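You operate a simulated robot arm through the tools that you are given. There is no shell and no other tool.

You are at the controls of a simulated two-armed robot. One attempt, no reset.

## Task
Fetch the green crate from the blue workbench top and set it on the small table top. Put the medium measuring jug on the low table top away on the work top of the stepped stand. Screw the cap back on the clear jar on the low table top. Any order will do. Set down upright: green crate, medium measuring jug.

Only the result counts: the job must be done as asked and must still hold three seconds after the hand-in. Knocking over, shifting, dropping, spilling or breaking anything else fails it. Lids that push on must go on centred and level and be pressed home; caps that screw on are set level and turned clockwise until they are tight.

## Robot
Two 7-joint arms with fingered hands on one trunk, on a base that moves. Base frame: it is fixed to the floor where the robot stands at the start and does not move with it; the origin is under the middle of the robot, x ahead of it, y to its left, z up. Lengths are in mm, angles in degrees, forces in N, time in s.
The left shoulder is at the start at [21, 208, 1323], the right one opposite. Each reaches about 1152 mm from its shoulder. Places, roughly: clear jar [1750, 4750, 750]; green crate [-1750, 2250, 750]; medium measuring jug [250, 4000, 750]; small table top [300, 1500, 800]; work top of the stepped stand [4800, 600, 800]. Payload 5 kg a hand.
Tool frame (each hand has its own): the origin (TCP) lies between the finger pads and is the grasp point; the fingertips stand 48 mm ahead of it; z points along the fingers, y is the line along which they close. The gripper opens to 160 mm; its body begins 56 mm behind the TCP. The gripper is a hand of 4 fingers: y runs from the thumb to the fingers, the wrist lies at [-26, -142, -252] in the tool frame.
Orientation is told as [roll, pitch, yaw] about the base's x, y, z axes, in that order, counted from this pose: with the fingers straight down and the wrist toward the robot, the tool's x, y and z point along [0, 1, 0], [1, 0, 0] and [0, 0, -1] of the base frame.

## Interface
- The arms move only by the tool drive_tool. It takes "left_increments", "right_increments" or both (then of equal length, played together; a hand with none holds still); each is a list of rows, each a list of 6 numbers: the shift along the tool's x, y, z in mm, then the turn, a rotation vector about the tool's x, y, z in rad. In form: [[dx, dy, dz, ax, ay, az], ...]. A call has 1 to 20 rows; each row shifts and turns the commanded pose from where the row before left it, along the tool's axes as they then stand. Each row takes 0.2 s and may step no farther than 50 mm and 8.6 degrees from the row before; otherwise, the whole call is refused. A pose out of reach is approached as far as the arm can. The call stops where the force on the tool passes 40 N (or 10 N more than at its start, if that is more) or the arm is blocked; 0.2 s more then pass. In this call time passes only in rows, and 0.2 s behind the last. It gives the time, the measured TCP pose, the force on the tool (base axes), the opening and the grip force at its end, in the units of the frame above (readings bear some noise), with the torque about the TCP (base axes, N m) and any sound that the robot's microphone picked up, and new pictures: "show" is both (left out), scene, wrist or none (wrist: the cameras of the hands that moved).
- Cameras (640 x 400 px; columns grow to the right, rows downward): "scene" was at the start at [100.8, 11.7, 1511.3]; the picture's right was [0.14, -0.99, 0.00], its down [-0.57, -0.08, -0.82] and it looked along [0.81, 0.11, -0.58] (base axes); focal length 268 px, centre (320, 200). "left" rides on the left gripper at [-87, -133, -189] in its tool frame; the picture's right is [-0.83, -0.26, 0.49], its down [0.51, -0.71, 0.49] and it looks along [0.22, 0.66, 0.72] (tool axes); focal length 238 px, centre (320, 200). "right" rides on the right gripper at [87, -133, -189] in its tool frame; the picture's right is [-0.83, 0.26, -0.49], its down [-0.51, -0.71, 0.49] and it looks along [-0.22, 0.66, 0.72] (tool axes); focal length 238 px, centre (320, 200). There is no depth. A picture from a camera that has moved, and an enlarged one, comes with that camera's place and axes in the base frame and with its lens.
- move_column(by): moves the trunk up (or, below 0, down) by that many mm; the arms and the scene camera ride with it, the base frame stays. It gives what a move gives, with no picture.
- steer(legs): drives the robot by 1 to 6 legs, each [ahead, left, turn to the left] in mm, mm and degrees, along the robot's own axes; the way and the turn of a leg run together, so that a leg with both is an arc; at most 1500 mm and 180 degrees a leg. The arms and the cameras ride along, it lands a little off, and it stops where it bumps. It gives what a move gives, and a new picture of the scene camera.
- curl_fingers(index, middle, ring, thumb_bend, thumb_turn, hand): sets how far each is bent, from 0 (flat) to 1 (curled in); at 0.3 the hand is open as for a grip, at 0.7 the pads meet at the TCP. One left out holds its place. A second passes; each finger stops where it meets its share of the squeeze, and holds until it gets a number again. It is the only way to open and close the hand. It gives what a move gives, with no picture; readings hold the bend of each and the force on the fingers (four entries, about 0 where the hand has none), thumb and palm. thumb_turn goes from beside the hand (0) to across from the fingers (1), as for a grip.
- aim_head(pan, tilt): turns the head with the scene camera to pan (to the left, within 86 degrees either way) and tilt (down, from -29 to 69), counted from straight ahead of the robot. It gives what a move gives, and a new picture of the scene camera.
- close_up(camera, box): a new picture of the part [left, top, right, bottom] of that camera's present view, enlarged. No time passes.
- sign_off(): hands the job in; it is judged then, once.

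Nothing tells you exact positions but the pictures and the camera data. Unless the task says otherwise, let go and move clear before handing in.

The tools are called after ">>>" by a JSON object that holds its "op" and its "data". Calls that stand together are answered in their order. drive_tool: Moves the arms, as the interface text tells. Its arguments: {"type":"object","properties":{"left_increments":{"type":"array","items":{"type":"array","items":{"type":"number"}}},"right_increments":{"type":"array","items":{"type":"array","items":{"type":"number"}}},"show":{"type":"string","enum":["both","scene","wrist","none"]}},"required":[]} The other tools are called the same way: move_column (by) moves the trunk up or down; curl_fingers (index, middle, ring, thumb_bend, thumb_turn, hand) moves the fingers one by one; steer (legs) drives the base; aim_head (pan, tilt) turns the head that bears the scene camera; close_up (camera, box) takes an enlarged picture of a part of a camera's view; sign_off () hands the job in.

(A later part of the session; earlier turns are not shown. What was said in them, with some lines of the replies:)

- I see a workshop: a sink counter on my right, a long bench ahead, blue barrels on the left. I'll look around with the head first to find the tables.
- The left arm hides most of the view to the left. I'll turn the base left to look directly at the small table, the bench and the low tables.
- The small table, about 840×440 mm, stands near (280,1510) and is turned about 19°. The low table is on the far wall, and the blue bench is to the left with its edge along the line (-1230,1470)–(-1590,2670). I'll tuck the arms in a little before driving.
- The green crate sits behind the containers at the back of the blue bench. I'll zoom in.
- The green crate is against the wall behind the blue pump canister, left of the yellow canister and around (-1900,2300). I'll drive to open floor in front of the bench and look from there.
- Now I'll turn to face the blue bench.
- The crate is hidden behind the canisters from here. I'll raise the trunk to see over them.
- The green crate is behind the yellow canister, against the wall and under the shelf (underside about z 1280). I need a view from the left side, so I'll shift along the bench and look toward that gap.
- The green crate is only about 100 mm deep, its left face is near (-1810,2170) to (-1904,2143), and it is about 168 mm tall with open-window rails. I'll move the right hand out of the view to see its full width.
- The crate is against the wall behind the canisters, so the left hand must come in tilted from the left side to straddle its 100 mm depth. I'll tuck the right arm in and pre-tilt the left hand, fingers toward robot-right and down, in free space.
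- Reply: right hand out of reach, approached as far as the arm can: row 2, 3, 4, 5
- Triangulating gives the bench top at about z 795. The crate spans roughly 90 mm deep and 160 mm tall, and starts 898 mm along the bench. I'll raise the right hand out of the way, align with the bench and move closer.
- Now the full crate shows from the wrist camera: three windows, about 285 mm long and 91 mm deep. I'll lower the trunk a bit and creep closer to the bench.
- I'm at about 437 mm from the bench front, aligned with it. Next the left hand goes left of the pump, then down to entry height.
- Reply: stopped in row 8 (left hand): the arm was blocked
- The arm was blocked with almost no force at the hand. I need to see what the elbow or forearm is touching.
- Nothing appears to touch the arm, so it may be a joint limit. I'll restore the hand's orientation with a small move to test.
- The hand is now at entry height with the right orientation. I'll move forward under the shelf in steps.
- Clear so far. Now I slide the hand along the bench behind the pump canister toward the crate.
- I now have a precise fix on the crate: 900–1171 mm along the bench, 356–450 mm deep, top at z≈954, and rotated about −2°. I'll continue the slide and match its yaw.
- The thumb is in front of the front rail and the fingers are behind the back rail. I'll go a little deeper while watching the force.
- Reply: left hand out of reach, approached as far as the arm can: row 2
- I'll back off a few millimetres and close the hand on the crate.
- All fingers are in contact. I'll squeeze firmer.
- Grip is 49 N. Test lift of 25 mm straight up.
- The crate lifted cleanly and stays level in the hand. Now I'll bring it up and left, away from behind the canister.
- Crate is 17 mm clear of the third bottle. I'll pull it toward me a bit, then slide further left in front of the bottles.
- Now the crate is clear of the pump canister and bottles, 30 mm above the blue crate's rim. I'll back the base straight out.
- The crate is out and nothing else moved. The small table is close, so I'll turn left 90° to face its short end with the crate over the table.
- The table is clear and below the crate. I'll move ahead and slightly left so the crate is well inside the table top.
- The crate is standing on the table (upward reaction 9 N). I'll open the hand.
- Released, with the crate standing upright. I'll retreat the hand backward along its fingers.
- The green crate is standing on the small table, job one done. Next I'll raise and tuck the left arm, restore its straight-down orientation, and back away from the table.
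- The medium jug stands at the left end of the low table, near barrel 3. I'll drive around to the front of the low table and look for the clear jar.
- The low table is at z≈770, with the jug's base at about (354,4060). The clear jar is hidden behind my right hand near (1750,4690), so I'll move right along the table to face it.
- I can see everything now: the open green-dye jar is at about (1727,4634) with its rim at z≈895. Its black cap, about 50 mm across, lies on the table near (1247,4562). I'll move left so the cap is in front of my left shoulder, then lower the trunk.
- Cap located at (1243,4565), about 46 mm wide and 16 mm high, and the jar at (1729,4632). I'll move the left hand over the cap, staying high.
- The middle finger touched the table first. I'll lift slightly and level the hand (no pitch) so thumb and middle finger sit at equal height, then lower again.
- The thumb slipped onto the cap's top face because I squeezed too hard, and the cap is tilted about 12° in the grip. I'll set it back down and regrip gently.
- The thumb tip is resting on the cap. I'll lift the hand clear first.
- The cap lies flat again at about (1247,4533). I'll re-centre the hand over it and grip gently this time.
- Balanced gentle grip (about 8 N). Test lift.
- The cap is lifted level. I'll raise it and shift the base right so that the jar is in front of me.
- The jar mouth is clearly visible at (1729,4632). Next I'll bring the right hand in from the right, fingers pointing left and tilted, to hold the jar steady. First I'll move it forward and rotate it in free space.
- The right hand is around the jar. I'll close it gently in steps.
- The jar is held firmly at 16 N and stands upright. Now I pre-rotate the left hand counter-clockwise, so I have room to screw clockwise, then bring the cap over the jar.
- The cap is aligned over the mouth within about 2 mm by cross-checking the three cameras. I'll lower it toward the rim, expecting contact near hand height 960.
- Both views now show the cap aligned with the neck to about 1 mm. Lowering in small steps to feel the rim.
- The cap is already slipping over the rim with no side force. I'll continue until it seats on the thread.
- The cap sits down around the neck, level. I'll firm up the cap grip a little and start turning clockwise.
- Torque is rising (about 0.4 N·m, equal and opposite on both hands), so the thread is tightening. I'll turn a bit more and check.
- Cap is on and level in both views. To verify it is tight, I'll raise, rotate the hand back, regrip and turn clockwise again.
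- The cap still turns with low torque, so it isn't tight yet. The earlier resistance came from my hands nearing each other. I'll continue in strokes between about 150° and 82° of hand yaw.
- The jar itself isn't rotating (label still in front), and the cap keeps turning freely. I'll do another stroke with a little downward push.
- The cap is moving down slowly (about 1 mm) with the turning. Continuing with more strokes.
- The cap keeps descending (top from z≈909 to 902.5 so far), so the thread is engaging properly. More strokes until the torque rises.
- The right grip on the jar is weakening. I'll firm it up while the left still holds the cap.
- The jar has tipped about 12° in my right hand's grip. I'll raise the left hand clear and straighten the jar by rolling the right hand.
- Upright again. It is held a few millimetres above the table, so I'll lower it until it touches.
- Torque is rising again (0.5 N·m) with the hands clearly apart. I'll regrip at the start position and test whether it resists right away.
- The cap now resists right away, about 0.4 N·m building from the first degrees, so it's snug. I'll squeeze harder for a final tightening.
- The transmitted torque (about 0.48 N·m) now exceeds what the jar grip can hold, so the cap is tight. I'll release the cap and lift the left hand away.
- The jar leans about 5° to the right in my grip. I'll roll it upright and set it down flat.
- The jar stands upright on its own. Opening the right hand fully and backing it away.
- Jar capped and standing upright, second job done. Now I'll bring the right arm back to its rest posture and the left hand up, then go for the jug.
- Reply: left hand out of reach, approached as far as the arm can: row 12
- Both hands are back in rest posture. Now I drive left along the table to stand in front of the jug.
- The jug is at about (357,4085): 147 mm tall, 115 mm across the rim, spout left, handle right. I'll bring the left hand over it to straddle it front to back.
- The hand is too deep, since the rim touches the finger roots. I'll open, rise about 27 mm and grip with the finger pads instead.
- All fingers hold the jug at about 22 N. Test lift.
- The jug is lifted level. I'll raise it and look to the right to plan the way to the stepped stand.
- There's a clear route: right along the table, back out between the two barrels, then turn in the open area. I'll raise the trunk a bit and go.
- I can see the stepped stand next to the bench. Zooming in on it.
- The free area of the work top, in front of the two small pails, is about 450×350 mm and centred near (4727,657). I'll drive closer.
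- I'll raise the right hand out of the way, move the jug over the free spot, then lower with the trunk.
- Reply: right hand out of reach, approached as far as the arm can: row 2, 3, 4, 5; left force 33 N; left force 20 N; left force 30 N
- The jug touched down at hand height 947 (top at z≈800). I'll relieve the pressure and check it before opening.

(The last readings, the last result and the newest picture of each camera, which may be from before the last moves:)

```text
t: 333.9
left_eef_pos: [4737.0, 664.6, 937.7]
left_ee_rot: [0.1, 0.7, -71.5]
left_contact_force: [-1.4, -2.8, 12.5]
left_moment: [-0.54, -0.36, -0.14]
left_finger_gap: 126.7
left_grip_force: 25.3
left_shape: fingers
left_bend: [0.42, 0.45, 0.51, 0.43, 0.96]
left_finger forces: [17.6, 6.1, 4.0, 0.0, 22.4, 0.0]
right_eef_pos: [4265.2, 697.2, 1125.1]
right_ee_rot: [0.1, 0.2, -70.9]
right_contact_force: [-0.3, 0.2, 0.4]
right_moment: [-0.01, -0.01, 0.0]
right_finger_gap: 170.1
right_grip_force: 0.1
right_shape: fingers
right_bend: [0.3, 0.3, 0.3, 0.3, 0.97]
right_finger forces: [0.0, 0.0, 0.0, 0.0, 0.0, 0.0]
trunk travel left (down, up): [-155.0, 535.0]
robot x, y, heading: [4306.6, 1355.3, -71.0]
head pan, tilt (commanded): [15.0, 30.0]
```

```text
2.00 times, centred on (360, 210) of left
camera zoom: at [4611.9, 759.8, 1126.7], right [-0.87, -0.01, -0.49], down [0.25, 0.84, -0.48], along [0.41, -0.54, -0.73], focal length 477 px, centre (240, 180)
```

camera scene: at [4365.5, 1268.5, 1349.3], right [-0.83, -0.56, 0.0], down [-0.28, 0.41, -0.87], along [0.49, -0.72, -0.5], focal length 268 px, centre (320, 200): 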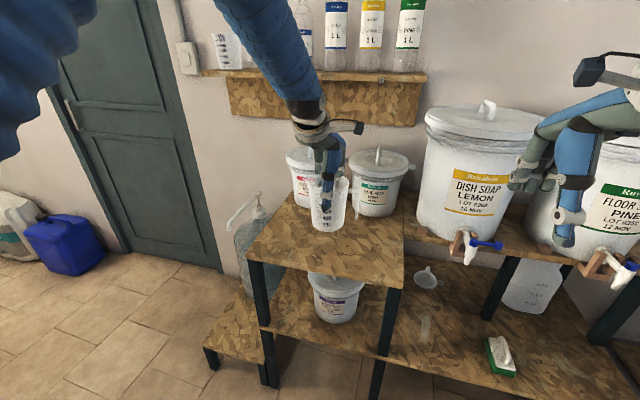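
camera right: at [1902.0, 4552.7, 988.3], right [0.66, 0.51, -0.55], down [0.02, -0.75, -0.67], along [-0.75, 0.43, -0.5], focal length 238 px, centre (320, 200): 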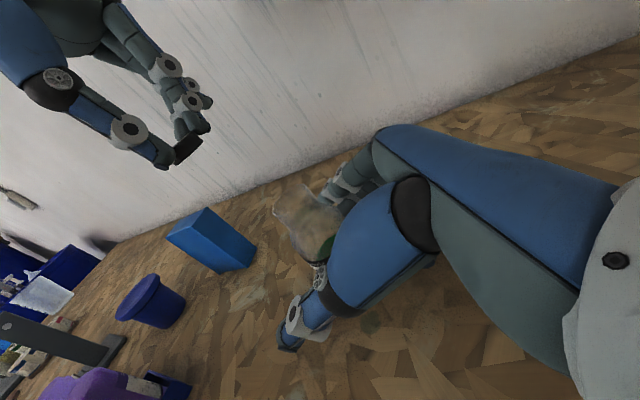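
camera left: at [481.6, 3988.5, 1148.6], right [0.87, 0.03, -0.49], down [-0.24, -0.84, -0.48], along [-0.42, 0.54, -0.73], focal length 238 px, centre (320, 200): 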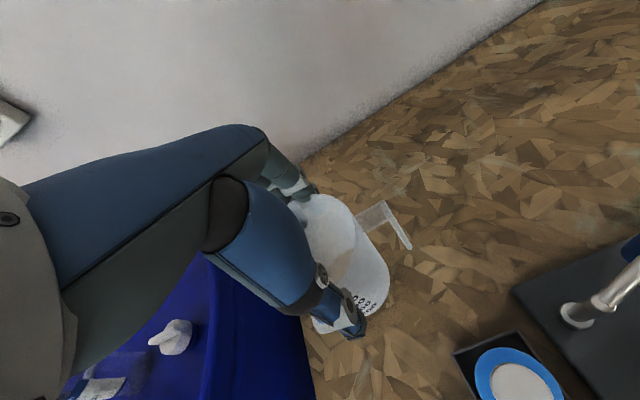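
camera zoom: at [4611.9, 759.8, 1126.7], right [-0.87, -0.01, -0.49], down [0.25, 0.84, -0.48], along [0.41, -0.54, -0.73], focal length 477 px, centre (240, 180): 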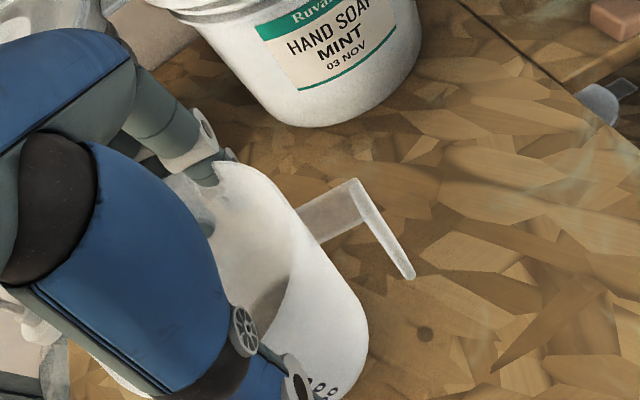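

>>> {"op": "drive_tool", "data": {"left_increments": [[0, 0, -2.5, 0, 0, 0]], "show": "none"}}

>>> {"op": "curl_fingers", "data": {"hand": "left", "index": 0.37, "middle": 0.4, "ring": 0.45, "thumb_bend": 0.38}}

>>> {"op": "curl_fingers", "data": {"hand": "left", "index": 0.28, "middle": 0.28, "ring": 0.28, "thumb_bend": 0.28}}

>>> {"op": "close_up", "data": {"camera": "scene", "box": [260, 130, 380, 260]}}

>>> {"op": "close_up", "data": {"camera": "left", "box": [200, 110, 520, 310]}}

```text
t: 334.3
left_eef_pos: [4736.1, 663.9, 938.2]
left_ee_rot: [0.2, 0.9, -71.5]
left_contact_force: [-0.6, -0.3, 0.4]
left_moment: [-0.05, -0.1, -0.01]
left_finger_gap: 126.7
left_grip_force: 23.7
left_shape: fingers
left_bend: [0.42, 0.46, 0.51, 0.43, 0.96]
left_finger forces: [15.9, 5.1, 3.6, 0.1, 22.3, 0.0]
right_eef_pos: [4265.8, 696.2, 1124.7]
right_ee_rot: [0.0, 0.2, -70.9]
right_contact_force: [-0.5, -0.7, 0.6]
right_moment: [-0.01, -0.03, 0.0]
right_finger_gap: 170.0
right_grip_force: 0.0
right_shape: fingers
right_bend: [0.3, 0.3, 0.3, 0.3, 0.97]
right_finger forces: [0.0, 0.0, 0.1, 0.1, 0.0, 0.0]
trunk travel left (down, up): [-155.0, 535.0]
robot x, y, heading: [4311.2, 1355.5, -70.8]
head pan, tilt (commanded): [15.0, 30.0]
```

```text
t: 335.3
left_eef_pos: [4736.1, 662.0, 941.4]
left_ee_rot: [0.1, 0.6, -71.5]
left_contact_force: [-0.2, -0.5, -0.3]
left_moment: [0.01, -0.02, -0.03]
left_finger_gap: 141.7
left_grip_force: 0.4
left_shape: fingers
left_bend: [0.37, 0.4, 0.45, 0.38, 0.96]
left_finger forces: [0.0, 0.1, 0.0, 0.0, 0.2, 0.1]
right_eef_pos: [4265.6, 694.8, 1125.6]
right_ee_rot: [0.0, 0.2, -70.9]
right_contact_force: [-0.9, -0.2, -0.9]
right_moment: [-0.02, -0.03, 0.04]
right_finger_gap: 169.9
right_grip_force: 0.0
right_shape: fingers
right_bend: [0.3, 0.3, 0.3, 0.3, 0.97]
right_finger forces: [0.0, 0.0, 0.1, 0.0, 0.0, 0.0]
trunk travel left (down, up): [-155.0, 535.0]
robot x, y, heading: [4310.2, 1353.1, -71.0]
head pan, tilt (commanded): [15.0, 30.0]
```

```text
t: 336.3
left_eef_pos: [4737.6, 662.2, 942.1]
left_ee_rot: [0.1, 0.6, -71.5]
left_contact_force: [-0.3, 0.1, 0.2]
left_moment: [-0.01, -0.01, -0.03]
left_finger_gap: 177.9
left_grip_force: 0.0
left_shape: fingers
left_bend: [0.28, 0.28, 0.28, 0.28, 0.94]
left_finger forces: [0.0, 0.0, 0.1, 0.1, 0.0, 0.1]
right_eef_pos: [4265.2, 696.1, 1123.0]
right_ee_rot: [-0.1, 0.2, -70.9]
right_contact_force: [-1.0, -0.4, 0.1]
right_moment: [-0.03, 0.04, -0.02]
right_finger_gap: 170.3
right_grip_force: 0.1
right_shape: fingers
right_bend: [0.3, 0.3, 0.3, 0.3, 0.97]
right_finger forces: [0.1, 0.1, 0.0, 0.0, 0.1, 0.0]
trunk travel left (down, up): [-155.0, 535.0]
robot x, y, heading: [4311.3, 1359.0, -71.1]
head pan, tilt (commanded): [15.0, 30.0]
```

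```text
3.08 times, centred on (320, 195) of scene
camera zoom: at [4365.4, 1268.5, 1349.3], right [-0.83, -0.56, 0.0], down [-0.28, 0.41, -0.87], along [0.49, -0.72, -0.5], focal length 823 px, centre (320, 215)
```

zoom: 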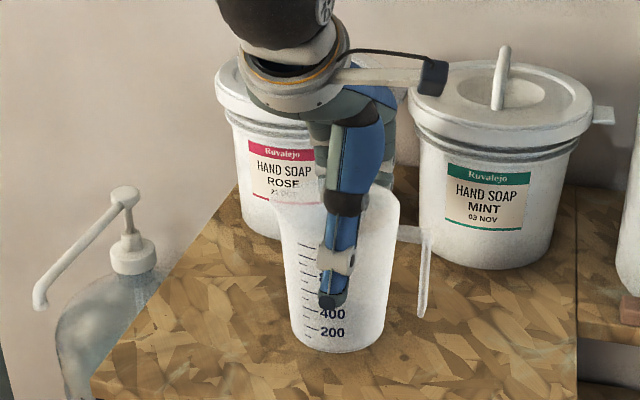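

```text
2.00 times, centred on (360, 210) of left
camera zoom: at [4612.3, 758.7, 1130.0], right [-0.87, -0.01, -0.49], down [0.25, 0.84, -0.48], along [0.41, -0.54, -0.73], focal length 477 px, centre (240, 180)
```

zoom: 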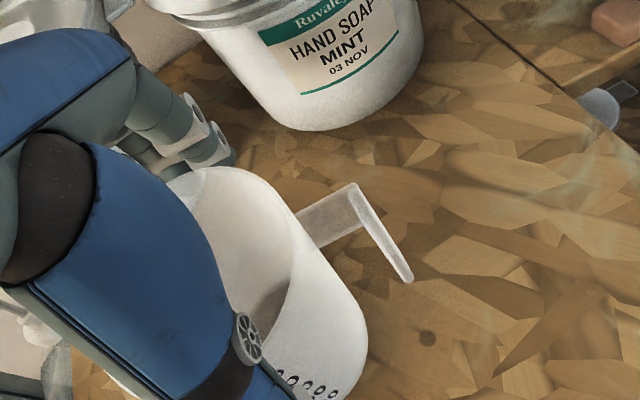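

Released, and the jug stands upright on the work top. I'll raise the hand straight up and back away.

>>> {"op": "drive_tool", "data": {"left_increments": [[0, 0, -15, 0, 0, 0], [0, 0, -25, 0, 0, 0], [0, 0, -35, 0, 0, 0], [0, 0, -40, 0, 0, 0]], "show": "scene"}}

>>> {"op": "steer", "data": {"legs": [[-400, 0, 0]]}}

>>> {"op": "close_up", "data": {"camera": "scene", "box": [260, 100, 420, 220]}}

```text
t: 337.3
left_eef_pos: [4738.1, 663.3, 1057.1]
left_ee_rot: [0.2, 0.7, -71.6]
left_contact_force: [-1.0, 1.1, -0.6]
left_moment: [-0.12, -0.03, 0.0]
left_finger_gap: 178.0
left_grip_force: 0.0
left_shape: fingers
left_bend: [0.28, 0.28, 0.28, 0.28, 0.94]
left_finger forces: [0.1, 0.0, 0.0, 0.0, 0.0, 0.0]
right_eef_pos: [4263.8, 696.9, 1124.4]
right_ee_rot: [0.1, 0.1, -70.9]
right_contact_force: [-0.4, -0.1, 0.6]
right_moment: [-0.12, -0.04, -0.03]
right_finger_gap: 169.7
right_grip_force: 0.1
right_shape: fingers
right_bend: [0.3, 0.3, 0.3, 0.3, 0.97]
right_finger forces: [0.0, 0.0, 0.0, 0.1, 0.0, 0.0]
trunk travel left (down, up): [-155.0, 535.0]
robot x, y, heading: [4308.4, 1352.7, -70.8]
head pan, tilt (commanded): [15.0, 30.0]
camera scene: at [4364.9, 1269.6, 1349.5], right [-0.83, -0.56, 0.0], down [-0.28, 0.41, -0.87], along [0.49, -0.72, -0.5], focal length 268 px, centre (320, 200)
```

scene: 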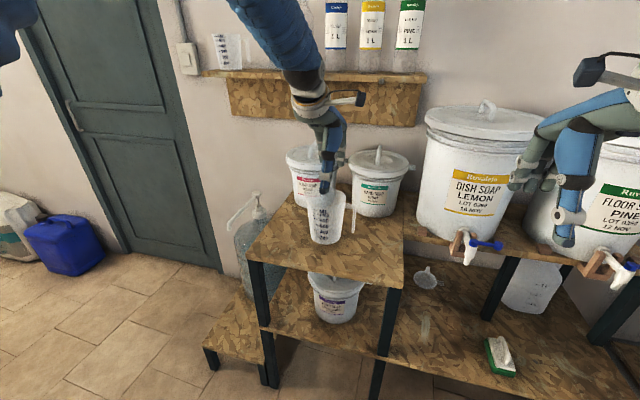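

```text
t: 339.8
left_eef_pos: [4608.1, 1040.4, 1057.4]
left_ee_rot: [0.2, 0.5, -71.4]
left_contact_force: [-0.2, 0.4, 1.3]
left_moment: [-0.07, -0.02, -0.01]
left_finger_gap: 178.0
left_grip_force: 0.0
left_shape: fingers
left_bend: [0.28, 0.28, 0.28, 0.28, 0.94]
left_finger forces: [0.0, 0.1, 0.0, 0.0, 0.1, 0.1]
right_eef_pos: [4134.5, 1074.9, 1124.9]
right_ee_rot: [0.0, 0.1, -70.8]
right_contact_force: [-0.1, 0.7, 0.1]
right_moment: [-0.08, 0.0, -0.01]
right_finger_gap: 170.1
right_grip_force: 0.0
right_shape: fingers
right_bend: [0.3, 0.3, 0.3, 0.3, 0.97]
right_finger forces: [0.0, 0.0, 0.1, 0.0, 0.0, 0.0]
trunk travel left (down, up): [-155.0, 535.0]
robot x, y, heading: [4175.0, 1732.6, -70.9]
head pan, tilt (commanded): [15.0, 30.0]
camera scene: at [4233.9, 1647.6, 1349.4], right [-0.83, -0.56, 0.0], down [-0.28, 0.41, -0.87], along [0.49, -0.72, -0.5], focal length 268 px, centre (320, 200)
```

scene: 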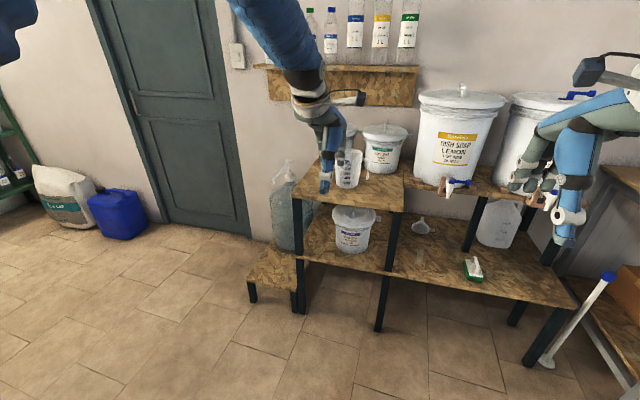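

```text
3.33 times, centred on (340, 160) of scene
camera zoom: at [4233.9, 1647.6, 1349.4], right [-0.83, -0.56, 0.0], down [-0.28, 0.41, -0.87], along [0.49, -0.72, -0.5], focal length 892 px, centre (253, 333)
```

zoom: 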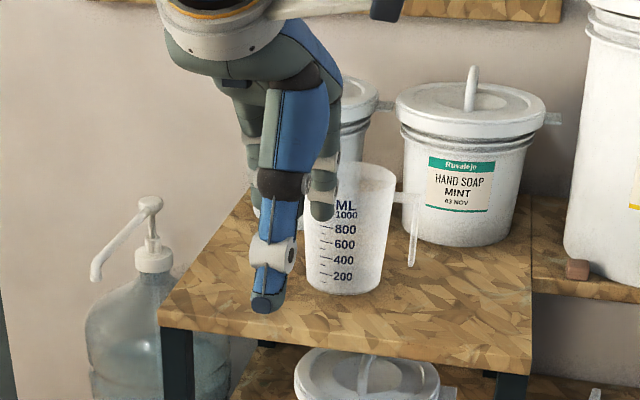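

The jug stands upright on the work top and the pails are undisturbed. All three jobs are placed. Before handing in, I'll go back and double-check the jar cap against the capped reference jars. First I tuck the left arm.

>>> {"op": "drive_tool", "data": {"left_increments": [[15, -40, -20, 0, 0, 0], [15, -40, -20, 0, 0, 0], [15, -40, -20, 0, 0, 0], [0, -40, -20, 0, 0, 0]], "show": "none"}}

>>> {"op": "steer", "data": {"legs": [[-826, -958, 0], [0, 0, 180]]}}

>>> {"op": "aim_head", "data": {"pan": 0, "tilt": 20}}

```text
t: 340.8
left_eef_pos: [4599.4, 1204.7, 1136.2]
left_ee_rot: [-0.1, 1.1, -71.5]
left_contact_force: [1.3, 0.9, -0.4]
left_moment: [-0.08, 0.08, 0.01]
left_finger_gap: 178.1
left_grip_force: 0.1
left_shape: fingers
left_bend: [0.28, 0.28, 0.28, 0.28, 0.94]
left_finger forces: [0.0, 0.1, 0.1, 0.0, 0.0, 0.0]
left hand out of reach, approached as far as the arm can: row 4
right_eef_pos: [4135.1, 1074.9, 1125.3]
right_ee_rot: [0.0, 0.1, -71.0]
right_contact_force: [1.8, 0.5, 0.0]
right_moment: [-0.08, 0.2, -0.03]
right_finger_gap: 169.8
right_grip_force: 0.2
right_shape: fingers
right_bend: [0.3, 0.3, 0.3, 0.3, 0.97]
right_finger forces: [0.0, 0.0, 0.1, 0.0, 0.2, 0.0]
trunk travel left (down, up): [-155.0, 535.0]
robot x, y, heading: [4178.9, 1734.3, -70.8]
head pan, tilt (commanded): [15.0, 30.0]
```

```text
t: 354.5
left_eef_pos: [2577.0, 2718.0, 1135.2]
left_ee_rot: [0.1, 1.2, 109.0]
left_contact_force: [0.4, 0.5, 0.7]
left_moment: [-0.03, 0.0, -0.01]
left_finger_gap: 178.1
left_grip_force: 0.1
left_shape: fingers
left_bend: [0.28, 0.28, 0.28, 0.28, 0.94]
left_finger forces: [0.0, 0.0, 0.0, 0.0, 0.1, 0.0]
right_eef_pos: [3040.0, 2849.5, 1124.6]
right_ee_rot: [0.0, 0.2, 109.8]
right_contact_force: [-0.4, 0.3, 0.0]
right_moment: [0.01, -0.03, 0.0]
right_finger_gap: 170.1
right_grip_force: 0.1
right_shape: fingers
right_bend: [0.3, 0.3, 0.3, 0.3, 0.97]
right_finger forces: [0.0, 0.0, 0.0, 0.0, 0.0, 0.1]
trunk travel left (down, up): [-155.0, 535.0]
robot x, y, heading: [3005.8, 2192.7, 109.6]
head pan, tilt (commanded): [15.0, 30.0]
camera scene: at [2951.9, 2275.5, 1349.3], right [0.82, 0.57, 0.0], down [0.28, -0.41, -0.87], along [-0.49, 0.71, -0.5], focal length 268 px, centre (320, 200)
```

scene: 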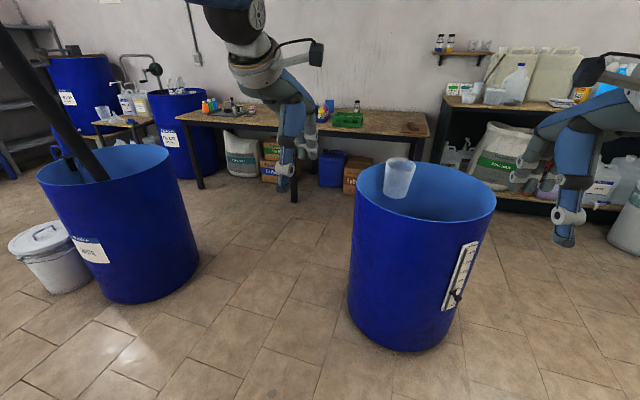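

```text
t: 355.3
left_eef_pos: [2578.5, 2716.7, 1135.5]
left_ee_rot: [0.1, 1.1, 109.1]
left_contact_force: [-0.5, 0.1, 0.4]
left_moment: [0.02, -0.01, 0.03]
left_finger_gap: 178.3
left_grip_force: 0.1
left_shape: fingers
left_bend: [0.28, 0.28, 0.28, 0.28, 0.94]
left_finger forces: [0.0, 0.0, 0.1, 0.1, 0.1, 0.0]
right_eef_pos: [3040.9, 2850.1, 1125.8]
right_ee_rot: [0.0, 0.1, 109.8]
right_contact_force: [-0.5, -0.8, -0.5]
right_moment: [0.02, 0.02, -0.03]
right_finger_gap: 169.9
right_grip_force: 0.0
right_shape: fingers
right_bend: [0.3, 0.3, 0.3, 0.3, 0.97]
right_finger forces: [0.0, 0.0, 0.1, 0.0, 0.0, 0.0]
trunk travel left (down, up): [-155.0, 535.0]
robot x, y, heading: [3007.4, 2189.7, 109.6]
head pan, tilt (commanded): [0.0, 20.0]
camera scene: at [2972.0, 2288.9, 1365.4], right [0.94, 0.34, 0.0], down [0.12, -0.32, -0.94], along [-0.32, 0.88, -0.34], focal length 268 px, centre (320, 200)
```

scene: 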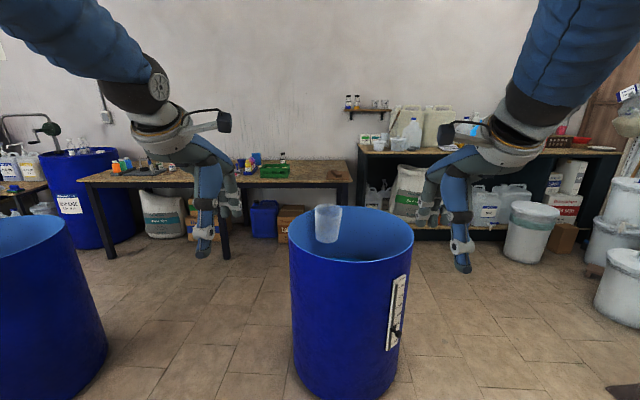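

>>> {"op": "close_up", "data": {"camera": "scene", "box": [270, 145, 294, 170]}}

>>> {"op": "close_up", "data": {"camera": "scene", "box": [340, 90, 364, 115]}}

```text
16.00 times, centred on (282, 158) of scene
camera zoom: at [2972.0, 2288.9, 1365.4], right [0.94, 0.34, 0.0], down [0.12, -0.32, -0.94], along [-0.32, 0.88, -0.34], focal length 4281 px, centre (928, 880)
```

zoom: 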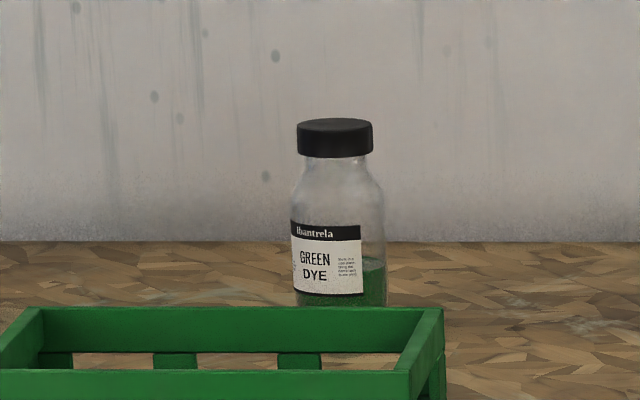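

```text
16.00 times, centred on (352, 102) of scene
camera zoom: at [2972.0, 2288.9, 1365.4], right [0.94, 0.34, 0.0], down [0.12, -0.32, -0.94], along [-0.32, 0.88, -0.34], focal length 4281 px, centre (-192, 1760)
```

zoom: 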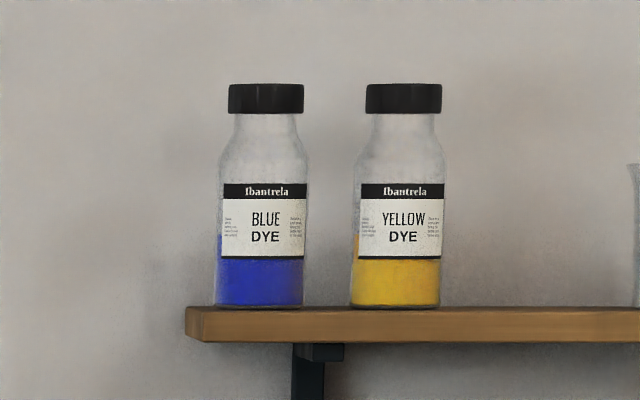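

Side by side with the factory-capped jars, the cap on the green-dye jar sits at the same height. Cap bottom to label top is about 68 px, against 70 px on the reference jars, so it is fully screwed down and level. The crate is on the small table, the jug is upright on the stand's work top, and both hands are clear, so I'm handing in.

>>> {"op": "sign_off", "data": {}}

```text
The job is handed in.
```

I handed the job in with all three parts done; no verdict came back, so what follows is what I saw and measured before handing in.

- **Green crate:** it stands upright near the middle of the small table. I lifted it out from behind the canisters on the blue workbench, and nothing else there looked moved.
- **Clear jar:** the cap is level and screwed down. It sits at the same height as the caps on the two capped dye jars on the shelf. On the last regrip it resisted from the first turn, and my grip on the jar slipped before the cap turned further, at about 0.5 N·m. While I was screwing it on, the jar leaned by about 8° in my hand and slid about 16 mm along the table. I set it upright again, and I saw no spill.
- **Medium measuring jug:** it stands upright on the work top of the stepped stand, in front of the two small pails. I took the only jug I saw on the low table to be the medium one.

Both hands were empty and clear of everything when I handed in.
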